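You operate a simulated robot arm through the tools that you are given. There is no shell and no other tool. Be economical: measure what you need, move in short steps, check, and stop when the job is done.

Carry out the task below with a simulated robot arm. There is one attempt and no reset: what you move stays moved.

TASK
Stand the spindle in its stand and push a seal on with the loader.
Fine: set the loader over the spindle's head, press the green button till a seal passes, put the loader back.
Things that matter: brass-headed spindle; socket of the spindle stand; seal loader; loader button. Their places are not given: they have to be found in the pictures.

It is judged by the outcome, as a careful person would: the job done as asked, and still so three seconds after it is handed in. It fails if anything else is knocked over, pushed out of place, dropped, spilled or broken.

THE ROBOT
A 6-joint arm with a two-finger parallel gripper, fixed in place. Base frame: the origin is at the foot of the arm, x ahead of it, y to its left, z up; the work surface is at about z = 0.77. Lengths are in m, angles in rad, forces in N, time in s.
With the tool pointing down near the work surface it reaches from about 0.26 to 0.68 m from the base axis. Its first joint turns from -1.152 to 1.152 rad. Payload 2.9 kg.
Tool frame: the origin (TCP) lies between the finger pads and is the grasp point; the fingertips stand 0.03 m ahead of it; z points along the fingers, y is the line along which they close. The gripper opens to 0.11 m. The fingers are 0.02 m wide and 0.01 m thick; the gripper's body (0.048 by 0.112 m) begins 0.055 m behind the TCP.
Orientation is that of the tool frame in the base frame, as [roll, pitch, yaw] about the fixed x, y, z axes, in that order (R = Rz(yaw) Ry(pitch) Rx(roll)). With the fingers straight down and closing along the base's y, the tool's x points along the base's -x, its y along +y and its z along -z.

THE INTERFACE
- The arm moves only by the tool send_rows. Its argument "motion" is a list of rows, each an object (a shift or turn left out is 0, a gripper value left out holds the last) with "linear": the shift along the tool's x, y, z in m, a list of three; "delta_rot": the turn, a rotation vector about the tool's x, y, z in rad, a list of three; "fingers": the closure, from 0 (fully open) to 1 (shut). In form: [{"linear": [x, y, z], "delta_rot": [ax, ay, az], "fingers": fingers}, ...]. A call has 1 to 20 rows; each row shifts and turns the commanded pose from where the row before left it, along the tool's axes as they then stand. A row lasts 0.2 s, in which the tool goes at most 0.05 m and 0.15 rad; a call with a longer step from one row to the next is refused whole, and so is a gripper value outside its range. A pose out of reach is approached as far as the arm can. The call stops where the force on the tool passes 70 N (or 10 N more than at its start, if that is more) or the arm is blocked; 0.2 s more then pass. The fingers move at their own pace (about 0.108 m/s each) and stop on an object; they squeeze with about 32 N. The grip force told is the motor's: it shows also when the fingers shut on nothing. Time passes only in rows, and 0.2 s behind the last, so rows that do not move let the fingers close. It gives the time, the measured TCP pose, the force on the tool (base axes), the opening and the grip force at its end, in the units of the frame above (readings bear some noise).
- Cameras (640 x 400 px; columns grow to the right, rows downward): "scene" is fixed at [0.0781, 0.4298, 1.401]; the picture's right is [-0.76, -0.65, 0.00], its down [-0.27, 0.32, -0.91] and it looks along [0.59, -0.69, -0.42] (base axes); focal length 372 px, centre (320, 200). "wrist" rides on the gripper at [-0.036, 0, -0.057] in the tool frame; the picture's right is [0.00, -1.00, 0.00], its down [0.97, 0.00, -0.24] and it looks along [0.24, 0.00, 0.97] (tool axes); focal length 218 px, centre (320, 200).
- grab_frame(camera): a new picture of that camera. No time passes.
- probe_pixels(camera, pixels): for up to 12 pixels [column, row] of the newest picture of that camera ("zoom" is the newest enlarged one), the place [x, y, z] in the base frame of the surface seen there, good to about 0.002 m. No time passes.
- inspect(camera, box): a new picture of the part [left, top, right, bottom] of that camera's present view, enlarged. No time passes.
- finish_job(): hands the job in; it is judged then, once.

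Work in short steps. Measure before you move; look again where a grasp or a placing could have gone wrong, and mend it. You have 80 turns and 34 pictures in all, the two below and enlarged ones among them. Open the gripper and draw the arm clear of the work before you hand the job in, unless the task says otherwise; then end with one line.

The tools are called by a JSON object that holds its "method" and its "body". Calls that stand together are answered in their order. send_rows: Moves the arm, as the interface text tells. Its arguments: {"type":"object","properties":{"motion":{"type":"array","items":{"type":"object","properties":{"linear":{"type":"array","items":{"type":"number"}},"delta_rot":{"type":"array","items":{"type":"number"}},"fingers":{"type":"number"}}}}},"required":["motion"]} The other tools are called the same way: grab_frame (camera) takes a picture; probe_pixels (camera, pixels) gives the place of the surface under pixels of a picture; inspect (camera, box) takes an enlarged picture of a part of a camera's view; finish_job () hands the job in.

At the start:

```text
time_s: 0.0
tool_pos: [0.3475, -0.0948, 1.169]
ee_rot: [-3.142, 0.0, 3.141]
wrist_force: [0.4, -0.3, 1.1]
opening: 0.1102
gripper_force: 0.1
```

scene: 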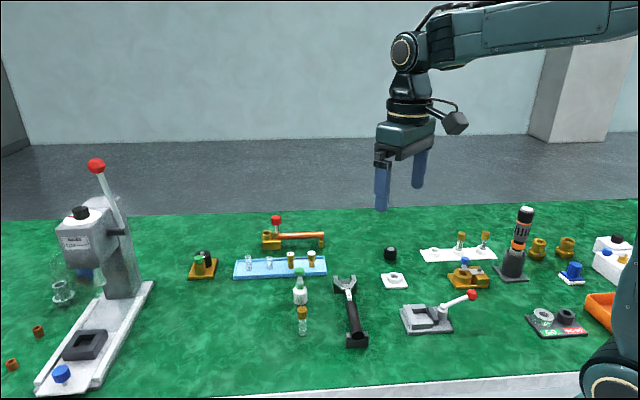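
wrist: 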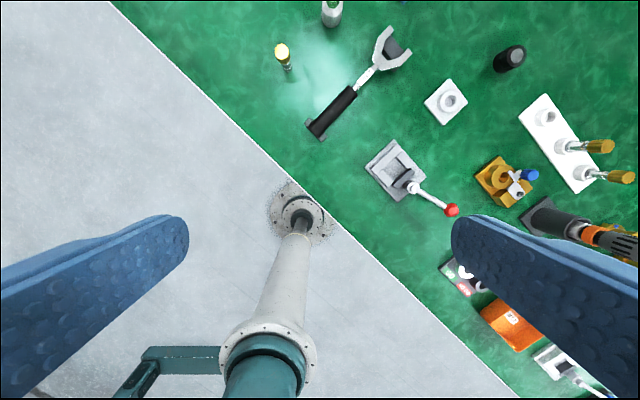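

I start by enlarging parts of the scene to identify the spindle, stand and loader.

{"method": "inspect", "body": {"camera": "scene", "box": [380, 190, 640, 350]}}

{"method": "inspect", "body": {"camera": "scene", "box": [170, 200, 410, 350]}}

```text
2.46 times, centred on (510, 270) of scene
```

zoom: 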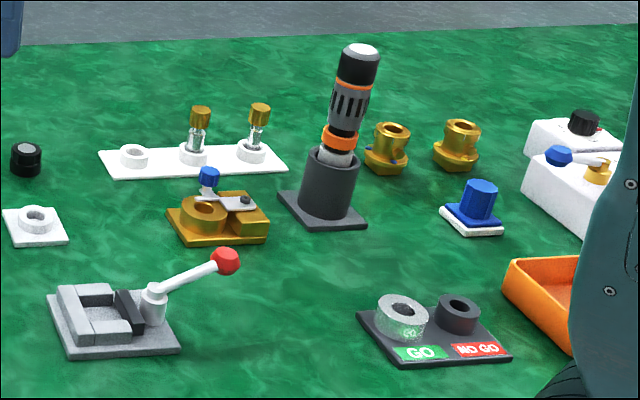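

```text
2.67 times, centred on (290, 275) of scene
```

zoom: 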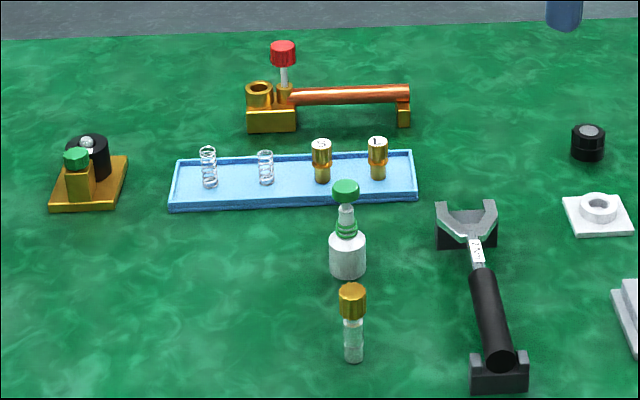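

Candidates: free brass-headed spindle at (302,320), loader with green rings at (300,290), white socket at (394,281), white rack with an empty hole at (430,252). I look closer.

{"method": "inspect", "body": {"camera": "scene", "box": [270, 260, 334, 340]}}

{"method": "inspect", "body": {"camera": "scene", "box": [376, 225, 504, 305]}}

```text
5.00 times, centred on (302, 300) of scene
```

zoom: 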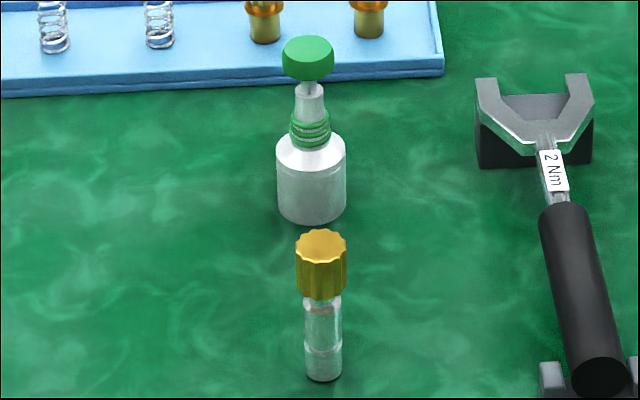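

```text
5.00 times, centred on (440, 265) of scene
```

zoom: 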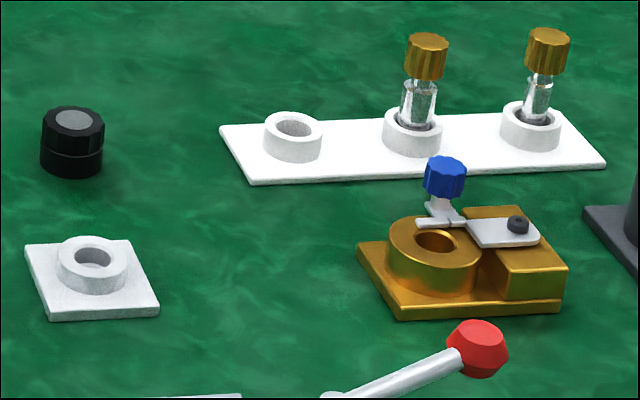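

I measure the stand's and rack's holes in this zoom.

{"method": "probe_pixels", "body": {"camera": "zoom", "pixels": [[60, 260], [128, 262], [92, 240], [94, 262], [75, 257], [110, 258], [264, 138], [322, 138], [275, 128], [311, 128], [427, 40], [415, 105]]}}

{"method": "probe_pixels", "body": {"camera": "scene", "pixels": [[302, 310], [302, 325], [302, 334], [300, 272], [300, 286], [299, 298], [299, 304], [393, 290], [290, 330]]}}

```text
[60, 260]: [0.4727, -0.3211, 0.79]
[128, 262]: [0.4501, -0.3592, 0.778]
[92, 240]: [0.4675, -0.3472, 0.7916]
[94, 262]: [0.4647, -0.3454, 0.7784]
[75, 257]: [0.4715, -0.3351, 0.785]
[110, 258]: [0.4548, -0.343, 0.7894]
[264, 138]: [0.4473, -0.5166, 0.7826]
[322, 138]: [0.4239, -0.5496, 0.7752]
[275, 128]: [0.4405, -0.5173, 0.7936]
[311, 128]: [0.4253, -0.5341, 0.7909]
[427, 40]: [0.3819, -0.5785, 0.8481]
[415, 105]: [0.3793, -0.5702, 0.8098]
```

```text
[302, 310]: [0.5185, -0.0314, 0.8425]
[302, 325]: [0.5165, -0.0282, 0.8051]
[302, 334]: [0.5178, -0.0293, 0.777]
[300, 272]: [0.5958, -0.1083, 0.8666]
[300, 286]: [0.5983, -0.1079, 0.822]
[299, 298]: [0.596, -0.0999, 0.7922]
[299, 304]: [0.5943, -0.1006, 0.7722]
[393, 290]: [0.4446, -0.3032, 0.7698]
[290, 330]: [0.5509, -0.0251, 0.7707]
```

The spindle stands at about (0.52,-0.03), the loader at (0.60,-0.105), and the stand at (0.465,-0.34); the rack is beyond reach. I move above the spindle for a wrist look.

{"method": "send_rows", "body": {"motion": [{"linear": [-0.0285, 0.011, 0.0282]}, {"linear": [-0.0285, 0.011, 0.0282]}, {"linear": [-0.0285, 0.011, 0.0282]}, {"linear": [-0.0285, 0.011, 0.0282]}, {"linear": [-0.0285, 0.011, 0.0282]}, {"linear": [-0.0285, 0.011, 0.0282]}]}}

{"method": "grab_frame", "body": {"camera": "wrist"}}

{"method": "grab_frame", "body": {"camera": "scene"}}

```text
time_s: 1.4
tool_pos: [0.5173, -0.0285, 0.998]
ee_rot: [-3.141, 0.0, -3.141]
wrist_force: [-1.0, -0.2, -0.6]
opening: 0.11
gripper_force: 0.2
```

```text
27 pictures are left
```

wrist: 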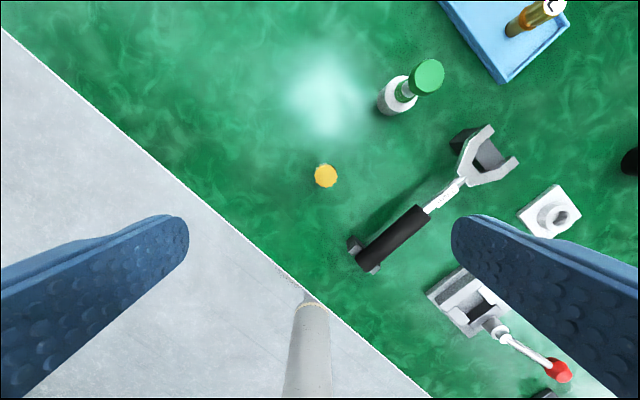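

```text
26 pictures are left
```

scene: 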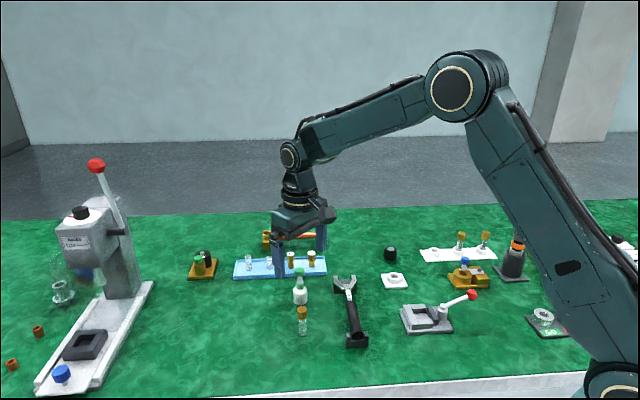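

The wrist view shows the spindle head at (326,176), loader button (427,77), stand hole (558,217). I probe these.

{"method": "probe_pixels", "body": {"camera": "wrist", "pixels": [[326, 172], [316, 176], [336, 176], [326, 184], [427, 75], [412, 77], [443, 76], [388, 98], [558, 216], [549, 200], [555, 190], [545, 216]]}}

{"method": "inspect", "body": {"camera": "wrist", "box": [360, 40, 460, 130]}}

{"method": "inspect", "body": {"camera": "wrist", "box": [510, 175, 590, 245]}}

```text
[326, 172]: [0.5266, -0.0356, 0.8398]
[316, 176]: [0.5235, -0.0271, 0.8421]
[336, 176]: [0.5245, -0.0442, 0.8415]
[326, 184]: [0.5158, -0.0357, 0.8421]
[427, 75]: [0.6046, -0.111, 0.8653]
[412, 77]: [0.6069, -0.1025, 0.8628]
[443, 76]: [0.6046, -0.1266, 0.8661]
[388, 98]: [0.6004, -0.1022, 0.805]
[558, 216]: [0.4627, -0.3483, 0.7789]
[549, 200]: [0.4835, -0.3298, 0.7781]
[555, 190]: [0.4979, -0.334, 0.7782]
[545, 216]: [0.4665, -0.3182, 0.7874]
```

```text
4.44 times, centred on (410, 85) of wrist
```

zoom: 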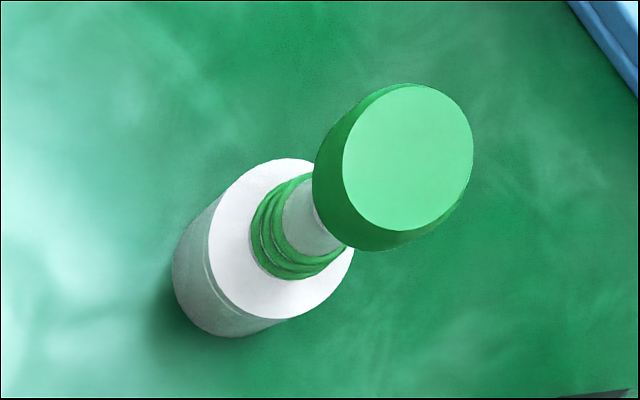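

```text
5.71 times, centred on (550, 210) of wrist
```

zoom: 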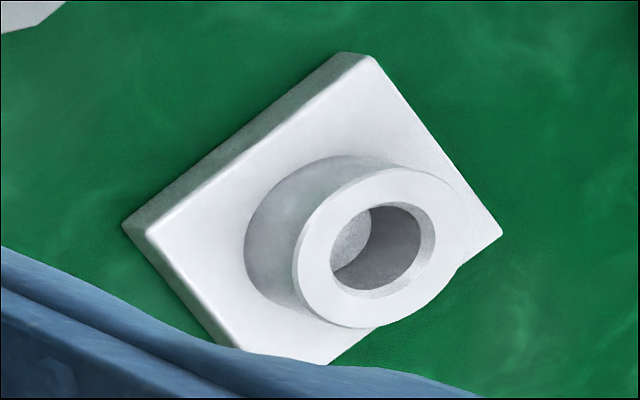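

Spindle head: axis about (0.523,-0.036), top z 0.842, about 17 mm wide. I align above it with the fingers half closed, and look again.

{"method": "send_rows", "body": {"motion": [{"linear": [-0.0055, -0.0072, 0.03], "fingers": 0.5}, {"linear": [0, 0, 0.04]}, {"linear": [0, 0, 0.028]}]}}

{"method": "grab_frame", "body": {"camera": "wrist"}}

```text
time_s: 2.2
tool_pos: [0.5245, -0.0358, 0.9017]
ee_rot: [-3.141, 0.001, 3.141]
wrist_force: [-0.2, 0.1, -0.4]
opening: 0.0552
gripper_force: 0.1
```

```text
23 pictures are left
```

wrist: 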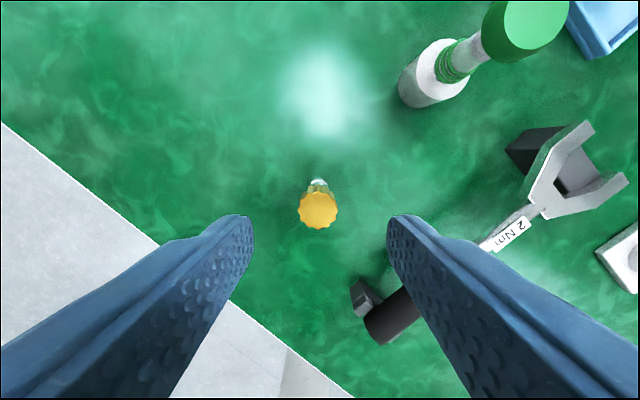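

The head's centre is at (318,210), its edges at columns 299 and 338, rows 191–229. I probe them.

{"method": "probe_pixels", "body": {"camera": "wrist", "pixels": [[318, 210], [301, 210], [336, 210], [318, 195], [318, 226], [500, 30], [535, 25], [565, 25], [535, 5], [535, 45], [432, 80], [405, 82]]}}

```text
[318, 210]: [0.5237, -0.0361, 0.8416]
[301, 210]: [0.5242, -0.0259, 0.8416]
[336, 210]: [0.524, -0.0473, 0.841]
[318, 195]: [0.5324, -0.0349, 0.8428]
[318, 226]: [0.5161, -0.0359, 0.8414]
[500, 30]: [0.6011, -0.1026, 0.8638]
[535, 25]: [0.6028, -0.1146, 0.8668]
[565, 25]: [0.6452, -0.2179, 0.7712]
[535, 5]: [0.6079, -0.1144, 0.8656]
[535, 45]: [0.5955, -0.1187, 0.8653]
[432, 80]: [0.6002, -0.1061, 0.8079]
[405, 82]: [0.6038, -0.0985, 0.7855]
```

The axis is at (0.524,-0.036), in line with the tool. I go down to z≈0.829 and close on the head.

{"method": "send_rows", "body": {"motion": [{"linear": [0, 0, 0.04]}, {"linear": [0, 0, 0.033]}, {"fingers": 1}, {"fingers": 1}, {"fingers": 1}]}}

```text
time_s: 3.4
tool_pos: [0.5225, -0.0336, 0.8297]
ee_rot: [-3.141, 0.0, -3.14]
wrist_force: [0.8, -0.1, -0.1]
opening: 0.0229
gripper_force: 32.3
```

The head is held (opening 0.023). I lift and carry it to just beside the stand, then look.

{"method": "send_rows", "body": {"motion": [{"linear": [0, 0, -0.03]}, {"linear": [0, 0, -0.04]}, {"linear": [0, 0, -0.04]}, {"linear": [0.0099, -0.0428, 0]}, {"linear": [0.0099, -0.0428, 0]}, {"linear": [0.0099, -0.0428, 0]}, {"linear": [0.0099, -0.0428, 0]}, {"linear": [0.0099, -0.0428, 0]}, {"linear": [0.0099, -0.0428, 0]}]}}

{"method": "grab_frame", "body": {"camera": "wrist"}}

{"method": "inspect", "body": {"camera": "scene", "box": [340, 215, 440, 300]}}

```text
time_s: 5.4
tool_pos: [0.4637, -0.2922, 0.9401]
ee_rot: [3.141, 0.001, -3.141]
wrist_force: [0.4, -0.4, -0.7]
opening: 0.023
gripper_force: 31.9
```

```text
22 pictures are left
```

wrist: 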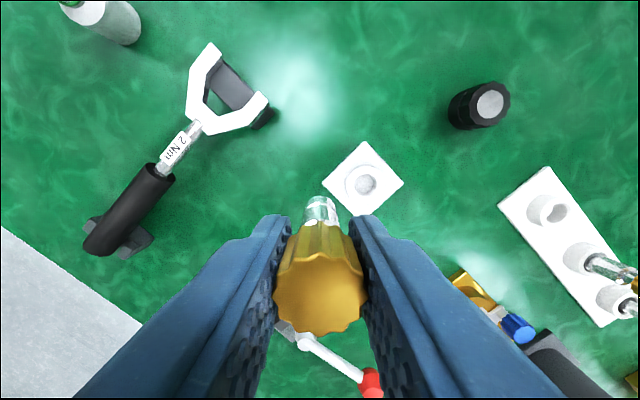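

```text
4.71 times, centred on (390, 258) of scene
```

zoom: 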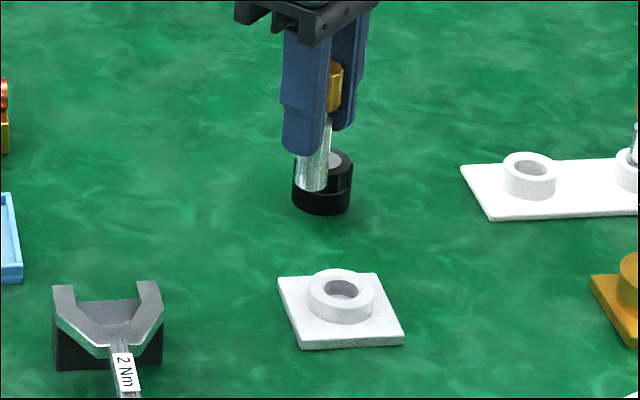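

The spindle hangs straight in the wrist view (stem end at (321,212), as computed). I enlarge the stand hole at (365,184).

{"method": "inspect", "body": {"camera": "wrist", "box": [290, 130, 418, 230]}}

```text
4.00 times, centred on (354, 180) of wrist
```

zoom: 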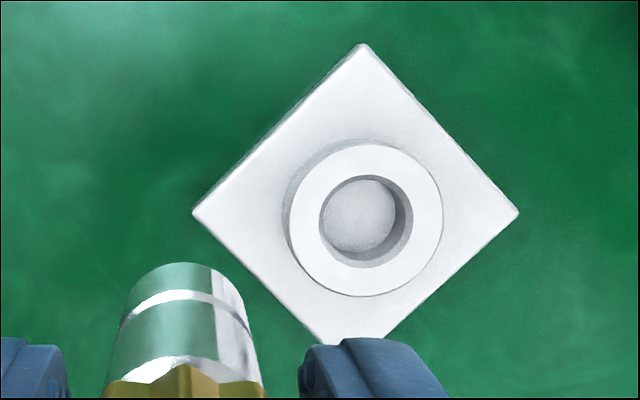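

Rim centre at zoom (366,220). I probe rim points to fix the height and centre.

{"method": "probe_pixels", "body": {"camera": "zoom", "pixels": [[304, 220], [428, 220], [366, 158], [366, 282], [322, 176], [410, 176], [322, 264], [410, 264], [355, 215], [180, 320]]}}

```text
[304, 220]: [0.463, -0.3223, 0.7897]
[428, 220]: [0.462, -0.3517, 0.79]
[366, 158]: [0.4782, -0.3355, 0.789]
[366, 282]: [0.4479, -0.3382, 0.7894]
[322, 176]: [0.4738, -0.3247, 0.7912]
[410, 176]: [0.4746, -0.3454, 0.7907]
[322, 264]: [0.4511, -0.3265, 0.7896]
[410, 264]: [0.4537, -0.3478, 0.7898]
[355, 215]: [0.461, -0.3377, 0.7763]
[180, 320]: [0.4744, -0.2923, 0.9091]
```

Stand centre (0.463,-0.3365), rim 0.790, floor 0.776. I move above it and lower until the spindle end is just over the rim, then check.

{"method": "send_rows", "body": {"motion": [{"linear": [0.0015, -0.044, 0]}, {"linear": [0, 0, 0.04]}, {"linear": [0, 0, 0.038]}, {}]}}

{"method": "inspect", "body": {"camera": "scene", "box": [360, 225, 424, 305]}}

{"method": "inspect", "body": {"camera": "wrist", "box": [270, 140, 370, 240]}}

```text
time_s: 6.4
tool_pos: [0.459, -0.336, 0.8616]
ee_rot: [3.14, 0.0, -3.141]
wrist_force: [0.3, 0.6, -0.8]
opening: 0.023
gripper_force: 31.9
```

```text
5.00 times, centred on (392, 265) of scene
```

zoom: 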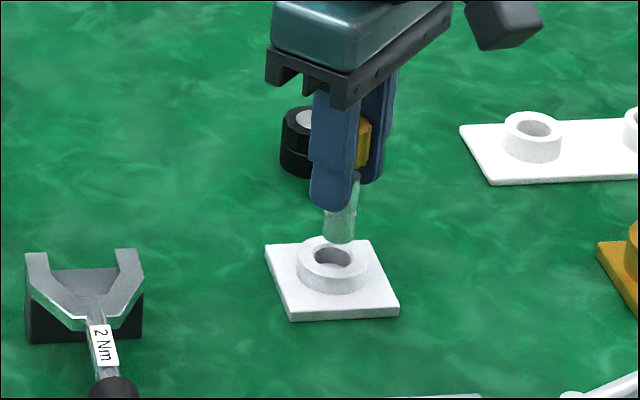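

```text
4.00 times, centred on (320, 190) of wrist
```

zoom: 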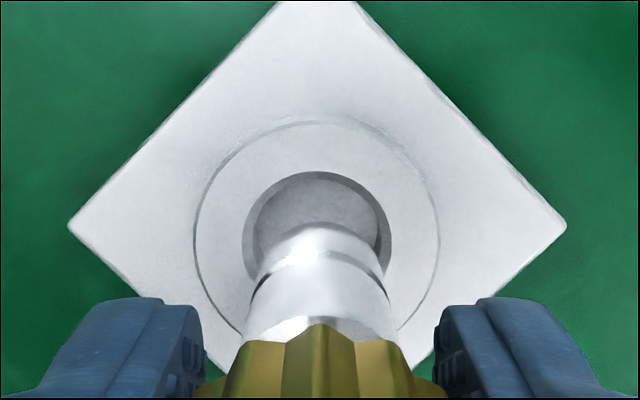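

The hole centre is about 3 mm ahead (+x) of the spindle: wrist zoom rim centre (316,240), scene offset matching. I correct and re-check.

{"method": "send_rows", "body": {"motion": [{"linear": [-0.003, 0.0005, 0]}, {"linear": [0, 0, 0.006]}, {}]}}

{"method": "inspect", "body": {"camera": "wrist", "box": [270, 140, 370, 240]}}

{"method": "inspect", "body": {"camera": "scene", "box": [360, 245, 424, 285]}}

```text
time_s: 7.2
tool_pos: [0.4654, -0.3348, 0.855]
ee_rot: [3.141, 0.001, 3.14]
wrist_force: [-0.5, 0.2, -1.2]
opening: 0.0229
gripper_force: 32.6
```

```text
4.00 times, centred on (320, 190) of wrist
```

zoom: 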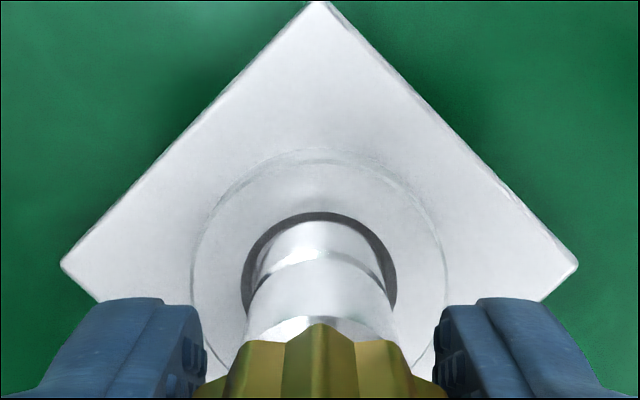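

```text
10.00 times, centred on (392, 265) of scene
```

zoom: 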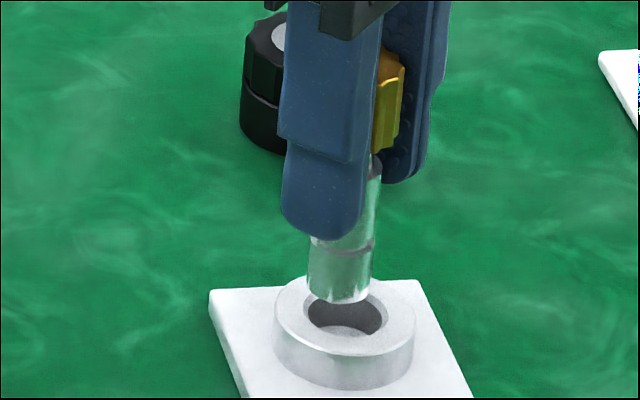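

Re-reading: the hole is now about 2 mm towards the base (-x) from the spindle's axis, in both views. I shift back 2 mm and lower gently.

{"method": "send_rows", "body": {"motion": [{"linear": [0.002, -0.0004, 0]}, {}, {"linear": [0, 0, 0.005]}, {"linear": [0, 0, 0.005]}, {}]}}

{"method": "inspect", "body": {"camera": "scene", "box": [360, 245, 424, 285]}}

```text
time_s: 8.4
tool_pos: [0.4626, -0.3374, 0.8439]
ee_rot: [3.139, -0.002, -3.141]
wrist_force: [-2.4, 2.0, -0.4]
opening: 0.0229
gripper_force: 32.0
```

```text
10.00 times, centred on (392, 265) of scene
```

zoom: 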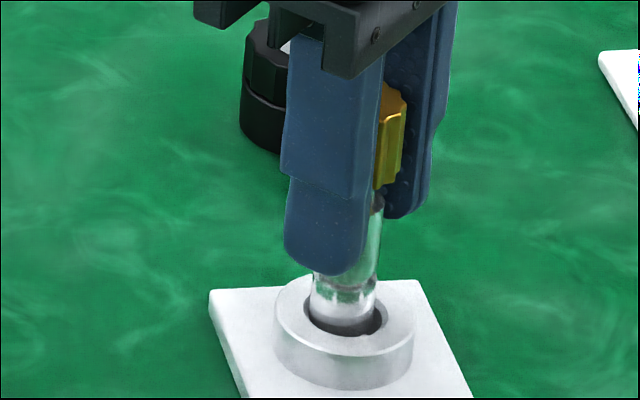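

The spindle is entering the hole. I lower to the floor in small steps.

{"method": "send_rows", "body": {"motion": [{"linear": [0, 0, 0.003]}, {"linear": [0, 0, 0.003]}, {"linear": [0, 0, 0.002]}, {}]}}

```text
time_s: 9.4
tool_pos: [0.4625, -0.3356, 0.8364]
ee_rot: [-3.141, 0.001, 3.141]
wrist_force: [-2.3, 0.3, 3.2]
opening: 0.0228
gripper_force: 31.6
```

It is at floor depth with light contact. I release to half open, rise, and check.

{"method": "send_rows", "body": {"motion": [{"fingers": 0.5}, {"fingers": 0.5}, {"linear": [0, 0, -0.04]}, {"linear": [0, 0, -0.05]}, {}]}}

{"method": "grab_frame", "body": {"camera": "wrist"}}

{"method": "inspect", "body": {"camera": "scene", "box": [360, 225, 424, 305]}}

```text
time_s: 10.6
tool_pos: [0.4652, -0.3373, 0.927]
ee_rot: [3.142, 0.0, -3.14]
wrist_force: [-0.3, 0.9, 0.0]
opening: 0.0549
gripper_force: 0.0
```

```text
14 pictures are left
```

wrist: 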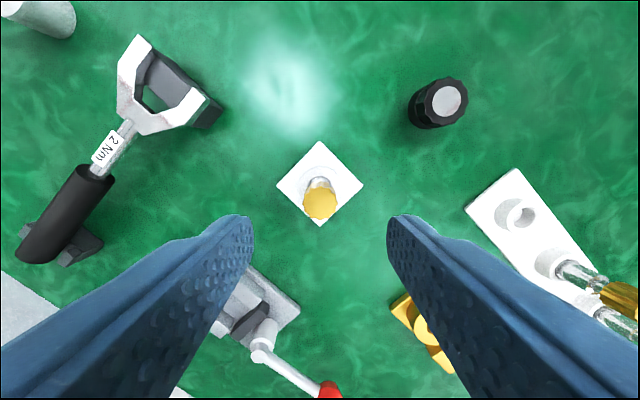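

```text
5.00 times, centred on (392, 265) of scene
```

zoom: 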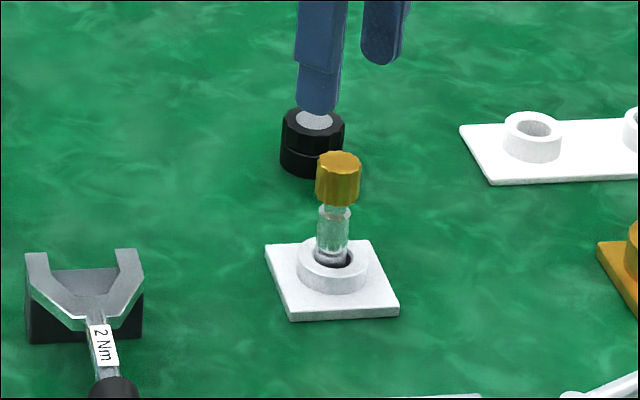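

The spindle stands in the socket. I probe the head's edges, the (loader visible corner) too.

{"method": "probe_pixels", "body": {"camera": "wrist", "pixels": [[320, 204], [308, 204], [332, 204], [320, 193], [320, 215], [320, 200]]}}

{"method": "probe_pixels", "body": {"camera": "scene", "pixels": [[300, 290], [300, 296], [300, 303], [295, 298], [304, 298]]}}

```text
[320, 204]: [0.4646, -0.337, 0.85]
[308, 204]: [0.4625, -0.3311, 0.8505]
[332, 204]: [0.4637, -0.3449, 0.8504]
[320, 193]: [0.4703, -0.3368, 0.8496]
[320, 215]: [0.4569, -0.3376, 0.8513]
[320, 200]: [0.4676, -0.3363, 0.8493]
```

```text
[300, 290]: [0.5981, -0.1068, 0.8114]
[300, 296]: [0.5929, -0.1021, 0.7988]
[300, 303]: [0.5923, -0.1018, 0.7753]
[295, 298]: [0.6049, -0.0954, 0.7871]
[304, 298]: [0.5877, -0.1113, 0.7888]
```

Head now at (0.464,-0.337), top 0.850. Next the loader, axis about (0.604,-0.114); I fly above it at a safe height and look.

{"method": "send_rows", "body": {"motion": [{"linear": [-0.0199, 0.0319, -0.004], "fingers": 0.38}, {"linear": [-0.0199, 0.0319, -0.004]}, {"linear": [-0.0199, 0.0319, -0.004]}, {"linear": [-0.0199, 0.0319, 0]}, {"linear": [-0.0199, 0.0319, 0]}, {"linear": [-0.0199, 0.0319, 0]}, {"linear": [-0.0199, 0.0319, 0]}, {}]}}

{"method": "grab_frame", "body": {"camera": "wrist"}}

```text
time_s: 12.4
tool_pos: [0.6025, -0.1112, 0.9392]
ee_rot: [3.141, -0.001, -3.141]
wrist_force: [-0.2, -1.0, -0.1]
opening: 0.0683
gripper_force: 0.1
```

```text
12 pictures are left
```

wrist: 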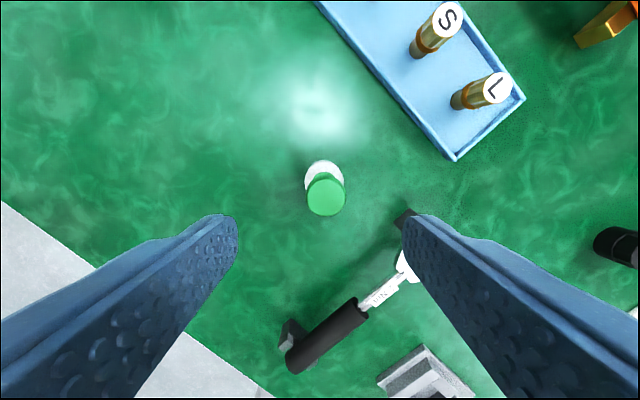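

Button at (326,196), body edge at (324,170). Probing them.

{"method": "probe_pixels", "body": {"camera": "wrist", "pixels": [[326, 198], [312, 198], [340, 198], [326, 184], [326, 211], [323, 165], [310, 180], [338, 176]]}}

```text
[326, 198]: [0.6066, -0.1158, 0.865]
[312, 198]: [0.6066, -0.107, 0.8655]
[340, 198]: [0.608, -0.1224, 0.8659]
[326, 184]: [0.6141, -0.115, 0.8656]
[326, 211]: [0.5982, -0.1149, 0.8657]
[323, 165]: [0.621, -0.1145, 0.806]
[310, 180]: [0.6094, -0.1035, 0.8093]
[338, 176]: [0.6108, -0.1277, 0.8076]
```

Axis about (0.606,-0.115). I shift, go down to z 0.819 (palm stays above the button) and close on the body.

{"method": "send_rows", "body": {"motion": [{"linear": [-0.003, -0.0035, 0.03]}, {"linear": [0, 0, 0.04]}, {"linear": [0, 0, 0.03]}, {"linear": [0, 0, 0.02]}, {}]}}

{"method": "inspect", "body": {"camera": "scene", "box": [260, 240, 340, 320]}}

```text
time_s: 13.6
tool_pos: [0.6042, -0.1164, 0.8186]
ee_rot: [3.14, 0.001, 3.141]
wrist_force: [0.1, 0.0, -0.8]
opening: 0.0685
gripper_force: 0.0
```

```text
5.00 times, centred on (300, 280) of scene
```

zoom: 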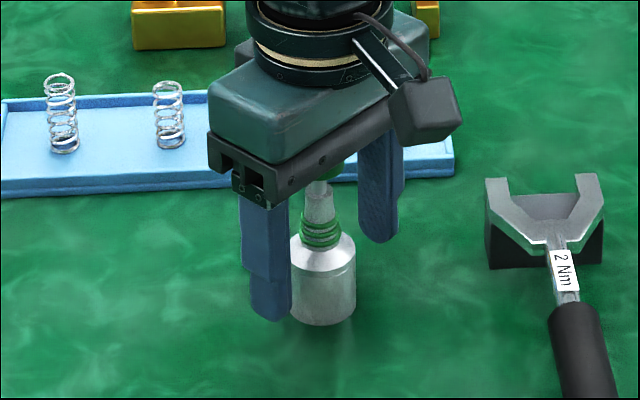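

Fingers straddle the body, palm just above the button. Close and lift a little.

{"method": "send_rows", "body": {"motion": [{"fingers": 1}, {"fingers": 1}, {"fingers": 1}, {}]}}

{"method": "send_rows", "body": {"motion": [{"linear": [0, 0, -0.02]}, {"linear": [0, 0, -0.04]}, {"linear": [0, 0, -0.05]}, {"linear": [0, 0, -0.02]}, {}]}}

{"method": "inspect", "body": {"camera": "scene", "box": [240, 190, 340, 270]}}

```text
time_s: 14.6
tool_pos: [0.6041, -0.116, 0.8172]
ee_rot: [3.141, 0.001, -3.141]
wrist_force: [-0.2, 0.3, -1.0]
opening: 0.0337
gripper_force: 31.7
```

```text
time_s: 15.8
tool_pos: [0.6049, -0.1157, 0.9493]
ee_rot: [-3.141, -0.002, 3.139]
wrist_force: [-0.1, 0.0, -1.0]
opening: 0.0338
gripper_force: 32.2
```

```text
5.00 times, centred on (290, 230) of scene
```

zoom: 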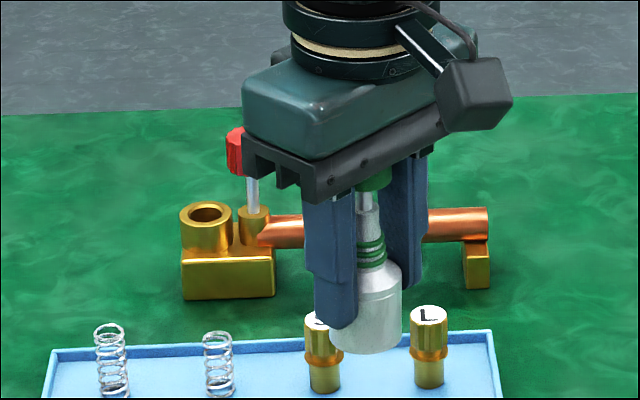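

Loader held upright. I carry it over the spindle, staying at z 0.95.

{"method": "send_rows", "body": {"motion": [{"linear": [0.0203, -0.0316, 0]}, {"linear": [0.0203, -0.0316, 0]}, {"linear": [0.0203, -0.0316, 0]}, {"linear": [0.0203, -0.0316, 0]}, {"linear": [0.0203, -0.0316, 0]}, {"linear": [0.0203, -0.0316, 0]}, {"linear": [0.0203, -0.0316, 0]}, {"linear": [0, 0, 0.02]}, {}, {}]}}

{"method": "grab_frame", "body": {"camera": "wrist"}}

{"method": "inspect", "body": {"camera": "scene", "box": [352, 220, 432, 280]}}

```text
time_s: 18.0
tool_pos: [0.4641, -0.3402, 0.9294]
ee_rot: [-3.141, 0.0, -3.142]
wrist_force: [0.0, -0.1, -1.3]
opening: 0.0339
gripper_force: 32.0
```

```text
9 pictures are left
```

wrist: 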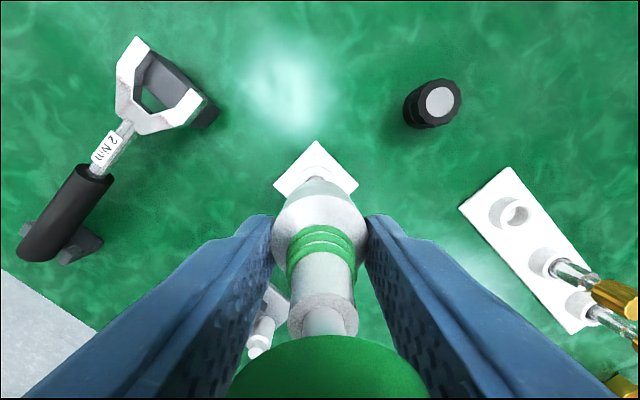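

```text
6.67 times, centred on (392, 250) of scene
```

zoom: 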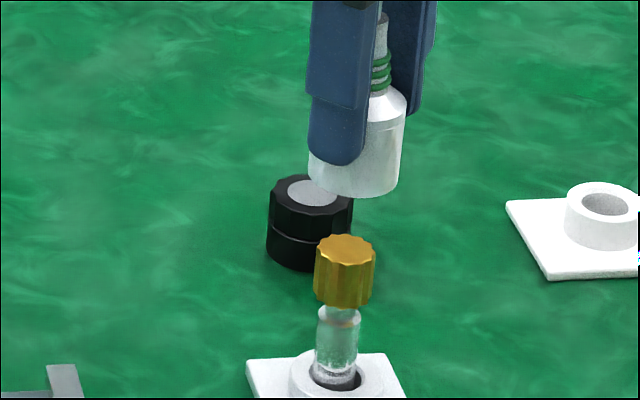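

Both views suggest a shift of about +3.5 mm in y and -2 mm in x. I apply it, lower to ~4 mm above the head, and check.

{"method": "send_rows", "body": {"motion": [{"linear": [0.002, 0.0035, 0]}, {"linear": [0, 0, 0.015]}, {"linear": [0, 0, 0.01]}, {}, {}]}}

{"method": "inspect", "body": {"camera": "scene", "box": [368, 235, 424, 270]}}

```text
time_s: 19.2
tool_pos: [0.4624, -0.3358, 0.9043]
ee_rot: [-3.14, 0.0, -3.141]
wrist_force: [-0.5, 0.3, 0.0]
opening: 0.0337
gripper_force: 31.6
```

```text
11.43 times, centred on (396, 252) of scene
```

zoom: 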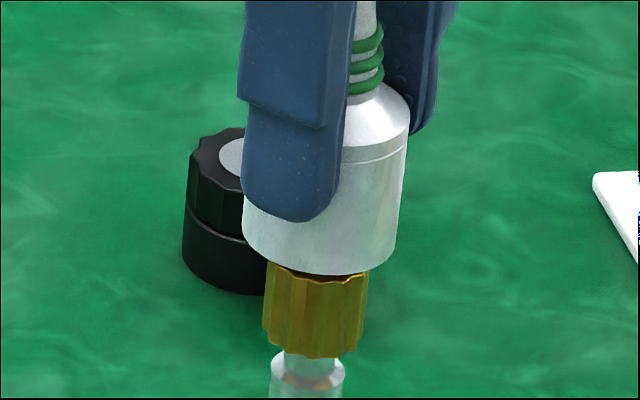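

Laterally aligned within ~0.5 mm (loader centre col 318, head 317). I lower slowly onto the head.

{"method": "send_rows", "body": {"motion": [{"linear": [0, 0, 0.004]}, {"linear": [0, 0, 0.003]}, {"linear": [0, 0, 0.003]}, {}]}}

```text
time_s: 20.2
tool_pos: [0.4619, -0.3354, 0.8964]
ee_rot: [-3.139, 0.005, -3.14]
wrist_force: [0.9, -0.6, 19.9]
opening: 0.0339
gripper_force: 32.1
```

Contact with 20 N at about head height. I look to see whether the loader is on the rim or seated.

{"method": "inspect", "body": {"camera": "scene", "box": [368, 235, 424, 270]}}

{"method": "inspect", "body": {"camera": "wrist", "box": [260, 130, 380, 230]}}

```text
11.43 times, centred on (396, 252) of scene
```

zoom: 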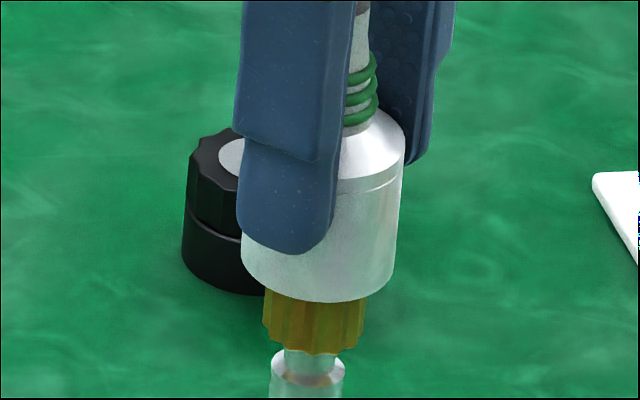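

```text
4.00 times, centred on (320, 180) of wrist
```

zoom: 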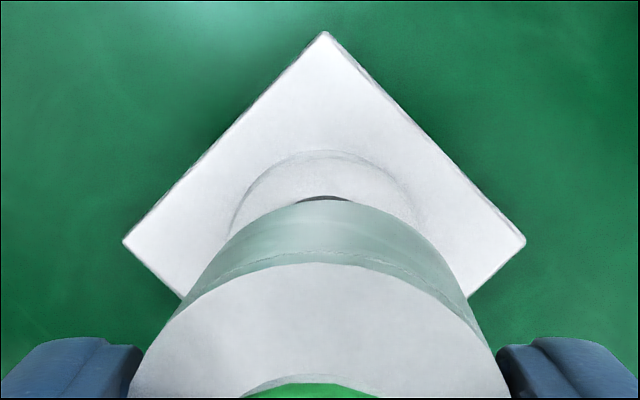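

The rim already covers ~2 mm of the head, so it may be seated shallowly or catching an edge. I ease off and wiggle laterally with light pressure, watching height and force.

{"method": "send_rows", "body": {"motion": [{"linear": [0, 0, -0.0015]}, {"linear": [0.0015, 0, 0]}, {}]}}

{"method": "send_rows", "body": {"motion": [{"linear": [-0.003, 0, 0]}, {}]}}

{"method": "send_rows", "body": {"motion": [{"linear": [0.0015, 0.0015, 0]}, {}]}}

{"method": "send_rows", "body": {"motion": [{"linear": [0, -0.003, 0]}, {}]}}

```text
time_s: 21.0
tool_pos: [0.4598, -0.3335, 0.8972]
ee_rot: [3.141, 0.001, 3.141]
wrist_force: [4.2, 0.1, 19.9]
opening: 0.0339
gripper_force: 31.9
```

```text
time_s: 21.6
tool_pos: [0.4622, -0.3342, 0.896]
ee_rot: [-3.14, 0.0, 3.141]
wrist_force: [-0.6, -2.2, 21.4]
opening: 0.0339
gripper_force: 31.7
```

```text
time_s: 22.2
tool_pos: [0.4606, -0.3317, 0.895]
ee_rot: [-3.14, 0.003, -3.141]
wrist_force: [-0.5, -4.4, 22.7]
opening: 0.0341
gripper_force: 32.5
```

```text
time_s: 22.8
tool_pos: [0.4618, -0.3363, 0.8956]
ee_rot: [3.141, 0.002, -3.141]
wrist_force: [1.1, -0.3, 20.9]
opening: 0.0342
gripper_force: 32.0
```

Lateral forces restore towards (0.462,-0.336), suggesting engagement. I press down a bit further to see whether it slides deeper.

{"method": "send_rows", "body": {"motion": [{"linear": [0, 0, 0.002]}, {}]}}

{"method": "send_rows", "body": {"motion": [{"linear": [0, 0, 0.002]}, {}]}}

```text
time_s: 23.4
tool_pos: [0.4613, -0.337, 0.8942]
ee_rot: [-3.14, 0.001, -3.141]
wrist_force: [0.0, -0.8, 23.3]
opening: 0.0339
gripper_force: 32.1
```

```text
time_s: 24.0
tool_pos: [0.4617, -0.3366, 0.893]
ee_rot: [-3.139, 0.004, 3.141]
wrist_force: [-0.2, -1.1, 23.3]
opening: 0.0336
gripper_force: 32.1
```

Force is constant while z falls: either sliding on or the fingers slipping on the loader. I check in the scene view.

{"method": "inspect", "body": {"camera": "scene", "box": [368, 235, 424, 270]}}

```text
11.43 times, centred on (396, 252) of scene
```

zoom: 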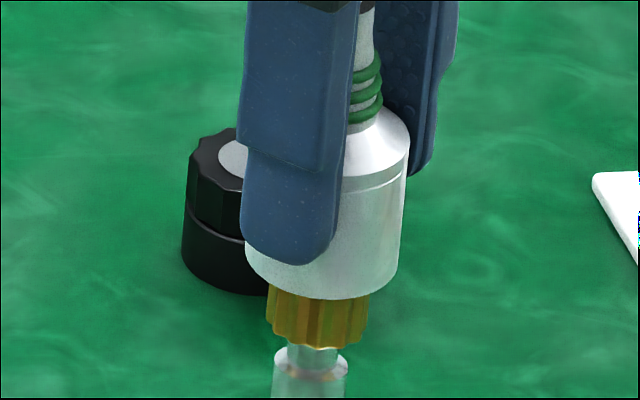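

Fingers slid ~3-4 mm along the body while the loader stayed put: it is seated on the head (covering ~3 mm). I ease off the push until the force is small.

{"method": "send_rows", "body": {"motion": [{"linear": [0, 0, -0.001]}, {}]}}

{"method": "send_rows", "body": {"motion": [{"linear": [0, 0, -0.001]}, {}]}}

```text
time_s: 24.6
tool_pos: [0.4609, -0.3347, 0.8934]
ee_rot: [3.14, -0.001, -3.14]
wrist_force: [1.2, 0.4, 17.7]
opening: 0.034
gripper_force: 32.5
```

```text
time_s: 25.2
tool_pos: [0.4604, -0.335, 0.8929]
ee_rot: [3.139, -0.003, 3.142]
wrist_force: [1.4, 0.0, 9.2]
opening: 0.0339
gripper_force: 31.8
```

Force falls with about 8 N/mm. One more mm, then I open to ~0.06 and let the loader stand.

{"method": "send_rows", "body": {"motion": [{"linear": [0, 0, -0.001]}, {}, {"fingers": 0.8}, {"fingers": 0.6}, {"fingers": 0.45}, {}]}}

{"method": "inspect", "body": {"camera": "scene", "box": [360, 225, 432, 270]}}

```text
time_s: 26.6
tool_pos: [0.4621, -0.3358, 0.8953]
ee_rot: [-3.141, 0.001, 3.141]
wrist_force: [-0.8, 1.4, 0.2]
opening: 0.0606
gripper_force: 0.1
```

```text
8.89 times, centred on (396, 248) of scene
```

zoom: 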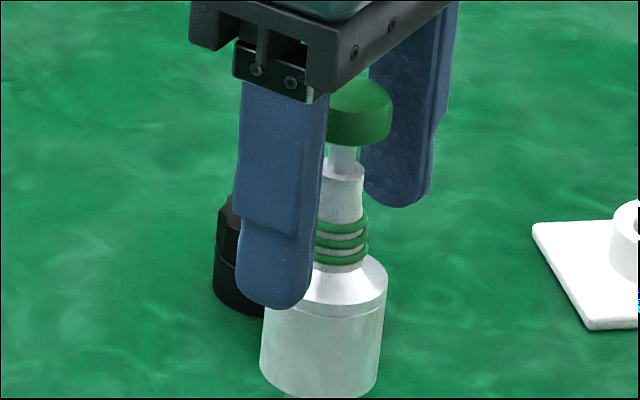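

Once released, the loader dropped ~3 cm, fully over the head. I rise clear, and look down from the wrist to find the button.

{"method": "send_rows", "body": {"motion": [{"linear": [0, 0, -0.03]}, {"linear": [0, 0, -0.04]}, {"linear": [0, 0, -0.025]}, {"fingers": 1}, {"fingers": 1}, {"fingers": 1}]}}

{"method": "grab_frame", "body": {"camera": "wrist"}}

```text
time_s: 28.0
tool_pos: [0.4593, -0.3334, 0.9921]
ee_rot: [-3.141, -0.001, -3.141]
wrist_force: [-0.3, 0.8, -0.5]
opening: 0.0001
gripper_force: 31.7
```

```text
2 pictures are left
```

wrist: 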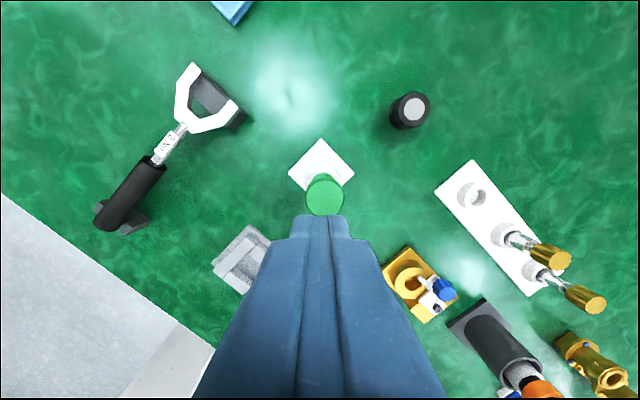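

Two pictures left; probes are free. I measure the button top.

{"method": "probe_pixels", "body": {"camera": "wrist", "pixels": [[325, 196], [310, 194], [340, 194], [325, 185], [325, 210], [325, 180], [325, 177], [306, 182], [321, 170]]}}

{"method": "probe_pixels", "body": {"camera": "scene", "pixels": [[400, 237]]}}

```text
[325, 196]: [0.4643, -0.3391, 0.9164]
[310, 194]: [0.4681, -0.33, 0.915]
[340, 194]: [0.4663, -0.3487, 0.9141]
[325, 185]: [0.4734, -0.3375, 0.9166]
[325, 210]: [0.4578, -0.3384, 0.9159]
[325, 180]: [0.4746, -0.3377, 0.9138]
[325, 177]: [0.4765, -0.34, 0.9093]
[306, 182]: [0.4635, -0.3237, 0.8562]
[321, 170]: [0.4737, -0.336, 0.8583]
```

```text
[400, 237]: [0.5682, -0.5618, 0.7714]
```

Button top: centre (0.466,-0.338), z 0.916. I align the closed fingers over it and descend to near contact.

{"method": "send_rows", "body": {"motion": [{"linear": [-0.005, -0.0035, 0.02]}, {"linear": [0, 0, 0.02]}, {}]}}

{"method": "send_rows", "body": {"motion": [{"linear": [0, 0, 0.004]}, {"linear": [0, 0, 0.002]}, {}]}}

```text
time_s: 28.8
tool_pos: [0.4656, -0.3387, 0.9508]
ee_rot: [3.14, 0.001, -3.142]
wrist_force: [-1.0, 0.4, -0.4]
opening: 0.0
gripper_force: 31.9
```

```text
time_s: 29.6
tool_pos: [0.4669, -0.3375, 0.9448]
ee_rot: [-3.141, -0.001, 3.141]
wrist_force: [-0.6, 0.0, 0.3]
opening: 0.0
gripper_force: 31.5
```

Well centred. I press in small steps, watching the force.

{"method": "send_rows", "body": {"motion": [{"linear": [0, 0, 0.002]}, {"linear": [0, 0, 0.001]}, {}]}}

{"method": "send_rows", "body": {"motion": [{"linear": [0, 0, 0.002]}, {}]}}

{"method": "send_rows", "body": {"motion": [{"linear": [0, 0, 0.002]}, {}]}}

```text
time_s: 30.4
tool_pos: [0.4662, -0.339, 0.9407]
ee_rot: [3.141, 0.003, 3.14]
wrist_force: [-0.1, -0.2, 1.7]
opening: 0.0
gripper_force: 31.9
```

```text
time_s: 31.0
tool_pos: [0.4668, -0.3387, 0.9386]
ee_rot: [-3.14, -0.002, -3.14]
wrist_force: [0.6, 1.0, 2.8]
opening: 0.0
gripper_force: 31.9
```

```text
time_s: 31.6
tool_pos: [0.4665, -0.3394, 0.9356]
ee_rot: [-3.141, -0.001, -3.141]
wrist_force: [-0.3, -0.2, 2.1]
opening: 0.0002
gripper_force: 32.5
```

The button yields softly (2–3 N). I continue to its stop.

{"method": "send_rows", "body": {"motion": [{"linear": [0, 0, 0.002]}, {}]}}

{"method": "send_rows", "body": {"motion": [{"linear": [0, 0, 0.002]}, {}]}}

{"method": "send_rows", "body": {"motion": [{"linear": [0, 0, 0.002]}, {}]}}

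```text
time_s: 32.2
tool_pos: [0.4682, -0.3386, 0.9343]
ee_rot: [3.142, 0.002, 3.14]
wrist_force: [-0.3, -0.8, 3.1]
opening: 0.0001
gripper_force: 31.8
```

```text
time_s: 32.8
tool_pos: [0.4678, -0.3384, 0.9327]
ee_rot: [-3.141, -0.002, -3.141]
wrist_force: [-0.5, 0.1, 6.2]
opening: 0.0
gripper_force: 31.2
```

```text
time_s: 33.4
tool_pos: [0.4666, -0.3392, 0.9311]
ee_rot: [-3.139, 0.003, 3.141]
wrist_force: [-1.3, 0.7, 12.1]
opening: 0.0001
gripper_force: 32.3
```

Force rises from z≈0.932. I press a little more to see whether it is the stop or the seal's resistance.

{"method": "send_rows", "body": {"motion": [{"linear": [0, 0, 0.002]}, {}]}}

{"method": "send_rows", "body": {"motion": [{"linear": [0, 0, 0.002]}, {}]}}

```text
time_s: 34.0
tool_pos: [0.4675, -0.3385, 0.9296]
ee_rot: [-3.137, 0.002, -3.14]
wrist_force: [-1.1, 0.3, 20.4]
opening: 0.0
gripper_force: 31.9
```

```text
time_s: 34.6
tool_pos: [0.4675, -0.3397, 0.9282]
ee_rot: [-3.139, 0.003, 3.141]
wrist_force: [-0.3, -0.3, 28.8]
opening: 0.0
gripper_force: 32.4
```

Stiff rising, no clear release yet. I press on in 2 mm steps.

{"method": "send_rows", "body": {"motion": [{"linear": [0, 0, 0.002]}, {}]}}

{"method": "send_rows", "body": {"motion": [{"linear": [0, 0, 0.002]}, {}]}}

```text
time_s: 35.2
tool_pos: [0.4677, -0.3392, 0.927]
ee_rot: [-3.137, 0.005, -3.141]
wrist_force: [0.0, -0.1, 33.3]
opening: 0.0
gripper_force: 32.2
```

```text
time_s: 35.8
tool_pos: [0.4674, -0.3395, 0.9258]
ee_rot: [-3.138, 0.006, 3.142]
wrist_force: [-1.0, -0.4, 37.1]
opening: 0.0001
gripper_force: 31.4
```

I check with a picture while pressed (rings, button and loader position).

{"method": "inspect", "body": {"camera": "scene", "box": [360, 235, 432, 280]}}

```text
8.89 times, centred on (396, 258) of scene
```

zoom: 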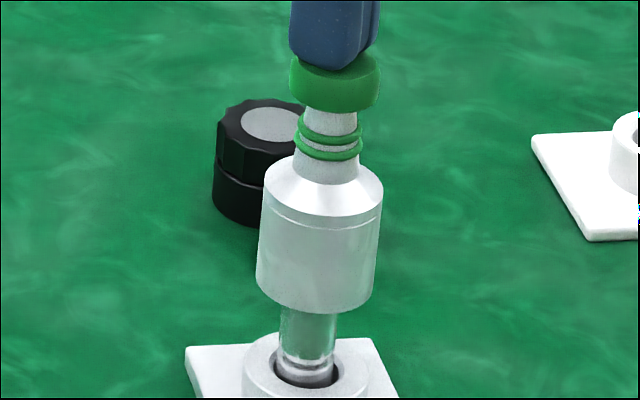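

Two rings remain of three: a seal has passed. I release upward, and probe this zoom for the loader's pose.

{"method": "send_rows", "body": {"motion": [{"linear": [0, 0, -0.01]}, {"linear": [0, 0, -0.02]}, {"linear": [0, 0, -0.04]}, {"fingers": 0.42}, {"fingers": 0.42}, {"fingers": 0.42}]}}

{"method": "probe_pixels", "body": {"camera": "zoom", "pixels": [[318, 308], [318, 250], [318, 222], [262, 240], [376, 240], [318, 202], [318, 300], [308, 335]]}}

```text
time_s: 37.2
tool_pos: [0.4646, -0.3403, 0.9936]
ee_rot: [3.141, -0.001, -3.141]
wrist_force: [0.3, 0.3, -0.3]
opening: 0.0639
gripper_force: 0.1
```

```text
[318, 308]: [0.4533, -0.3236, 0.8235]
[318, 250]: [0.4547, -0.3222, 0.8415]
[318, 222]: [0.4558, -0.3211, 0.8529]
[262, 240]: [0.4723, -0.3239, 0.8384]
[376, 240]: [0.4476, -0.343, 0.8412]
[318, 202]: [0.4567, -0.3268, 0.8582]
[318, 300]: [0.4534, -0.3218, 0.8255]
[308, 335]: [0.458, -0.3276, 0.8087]
```

Loader bottom ≈0.821, axis ≈(0.464,-0.3375). I descend around it to z≈0.869 (palm above the button) and grip.

{"method": "send_rows", "body": {"motion": [{"linear": [0.002, 0.0015, 0.03]}, {"linear": [0, 0, 0.04]}, {"linear": [0, 0, 0.03]}, {"linear": [0, 0, 0.015]}, {"linear": [0, 0, 0.008]}, {}]}}

{"method": "send_rows", "body": {"motion": [{"fingers": 1}, {"fingers": 1}, {"fingers": 1}]}}

```text
time_s: 38.6
tool_pos: [0.4652, -0.3388, 0.8689]
ee_rot: [-3.142, -0.002, -3.141]
wrist_force: [0.0, 0.6, -0.1]
opening: 0.0637
gripper_force: 0.1
```

```text
time_s: 39.4
tool_pos: [0.4643, -0.3388, 0.8694]
ee_rot: [3.14, -0.001, 3.141]
wrist_force: [0.6, 0.1, -0.3]
opening: 0.0336
gripper_force: 31.6
```

Gripped. I lift slowly straight up, watching the force for binding.

{"method": "send_rows", "body": {"motion": [{"linear": [0, 0, -0.005]}, {"linear": [0, 0, -0.005]}, {"linear": [0, 0, -0.005]}]}}

{"method": "send_rows", "body": {"motion": [{"linear": [0, 0, -0.005]}, {"linear": [0, 0, -0.005]}, {"linear": [0, 0, -0.005]}, {"linear": [0, 0, -0.005]}, {"linear": [0, 0, -0.005]}]}}

{"method": "send_rows", "body": {"motion": [{"linear": [0, 0, -0.01]}, {"linear": [0, 0, -0.02]}, {"linear": [0, 0, -0.015]}, {}, {}]}}

```text
time_s: 40.2
tool_pos: [0.4644, -0.3372, 0.883]
ee_rot: [3.141, 0.0, -3.141]
wrist_force: [-0.6, 0.4, -0.6]
opening: 0.0334
gripper_force: 31.9
```

```text
time_s: 41.4
tool_pos: [0.4658, -0.3377, 0.9093]
ee_rot: [-3.141, 0.002, 3.14]
wrist_force: [-0.4, 0.1, -0.8]
opening: 0.0338
gripper_force: 32.2
```

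```text
time_s: 42.6
tool_pos: [0.4634, -0.3377, 0.9543]
ee_rot: [3.141, 0.0, 3.14]
wrist_force: [0.6, -0.4, -0.8]
opening: 0.0338
gripper_force: 32.4
```

No binding. I carry the loader back to (0.606,-0.115).

{"method": "send_rows", "body": {"motion": [{"linear": [-0.0202, 0.0318, 0]}, {"linear": [-0.0202, 0.0318, 0]}, {"linear": [-0.0202, 0.0318, 0]}, {"linear": [-0.0202, 0.0318, 0]}, {"linear": [-0.0202, 0.0318, 0]}, {"linear": [-0.0202, 0.0318, 0]}, {"linear": [-0.0202, 0.0318, 0]}, {}, {}]}}

{"method": "send_rows", "body": {"motion": [{"linear": [0, 0, 0.04]}, {"linear": [0, 0, 0.04]}, {"linear": [0, 0, 0.03]}, {"linear": [0, 0, 0.012]}, {}]}}

```text
time_s: 44.6
tool_pos: [0.6046, -0.1148, 0.9529]
ee_rot: [3.141, -0.001, 3.141]
wrist_force: [1.0, -0.3, -0.1]
opening: 0.0336
gripper_force: 32.3
```

```text
time_s: 45.8
tool_pos: [0.6076, -0.1141, 0.8303]
ee_rot: [-3.141, 0.001, 3.141]
wrist_force: [0.0, 1.1, -1.2]
opening: 0.0333
gripper_force: 32.1
```

Nothing hangs below the loader. I lower in small steps until it touches the table.

{"method": "send_rows", "body": {"motion": [{"linear": [0, 0, 0.004]}, {"linear": [0, 0, 0.003]}, {"linear": [0, 0, 0.002]}, {}]}}

{"method": "send_rows", "body": {"motion": [{"linear": [0, 0, 0.001]}, {}]}}

```text
time_s: 46.8
tool_pos: [0.6048, -0.1151, 0.8225]
ee_rot: [3.141, -0.001, 3.141]
wrist_force: [0.0, 0.0, -1.1]
opening: 0.0334
gripper_force: 31.6
```

```text
time_s: 47.4
tool_pos: [0.6052, -0.1161, 0.8229]
ee_rot: [-3.14, 0.0, 3.141]
wrist_force: [-1.0, -0.9, -0.6]
opening: 0.0337
gripper_force: 32.2
```

{"method": "send_rows", "body": {"motion": [{"linear": [0, 0, 0.0015]}, {}]}}

{"method": "send_rows", "body": {"motion": [{"linear": [0, 0, 0.001]}, {}]}}

{"method": "send_rows", "body": {"motion": [{"linear": [0, 0, 0.001]}, {}]}}

```text
time_s: 48.0
tool_pos: [0.6053, -0.1156, 0.8214]
ee_rot: [-3.141, 0.0, 3.141]
wrist_force: [0.5, -0.5, -1.1]
opening: 0.0333
gripper_force: 31.7
```

```text
time_s: 48.6
tool_pos: [0.605, -0.1155, 0.82]
ee_rot: [-3.14, 0.001, 3.139]
wrist_force: [-0.2, 0.0, -0.5]
opening: 0.0334
gripper_force: 31.5
```

```text
time_s: 49.2
tool_pos: [0.6052, -0.1152, 0.8187]
ee_rot: [-3.141, 0.001, -3.141]
wrist_force: [-1.5, 1.7, 2.6]
opening: 0.0335
gripper_force: 31.8
```

Touch at z≈0.8187. I open gently, rise clear and take the last picture.

{"method": "send_rows", "body": {"motion": [{"fingers": 0.8}, {"fingers": 0.6}, {"fingers": 0.4}, {}, {"linear": [0, 0, -0.02]}, {"linear": [0, 0, -0.04]}, {"linear": [0, 0, -0.05]}, {"linear": [0, 0, -0.05]}, {"linear": [0.03, 0, -0.03]}, {"linear": [0.04, 0, -0.02]}, {"linear": [0.04, 0, 0]}, {}]}}

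{"method": "inspect", "body": {"camera": "scene", "box": [270, 225, 430, 325]}}

```text
time_s: 51.8
tool_pos: [0.497, -0.1143, 1.0301]
ee_rot: [-3.141, 0.001, 3.14]
wrist_force: [0.7, 0.2, -0.3]
opening: 0.066
gripper_force: 0.1
```

```text
4.00 times, centred on (350, 275) of scene
```

zoom: 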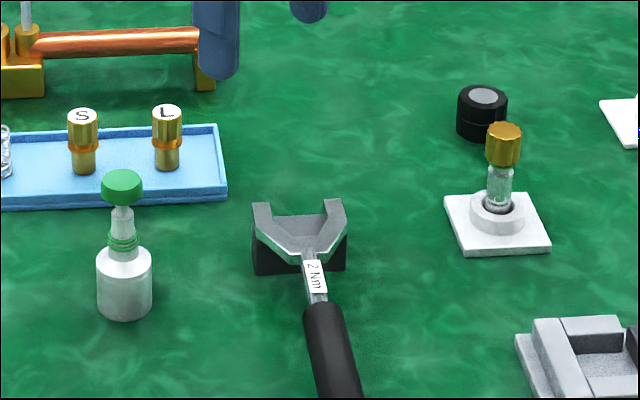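

Loader is back with two rings left, spindle upright. I try one more close look at the spindle to see the seal, if a picture is still available.

{"method": "inspect", "body": {"camera": "scene", "box": [376, 250, 416, 290]}}

```text
refused: no pictures are left
```

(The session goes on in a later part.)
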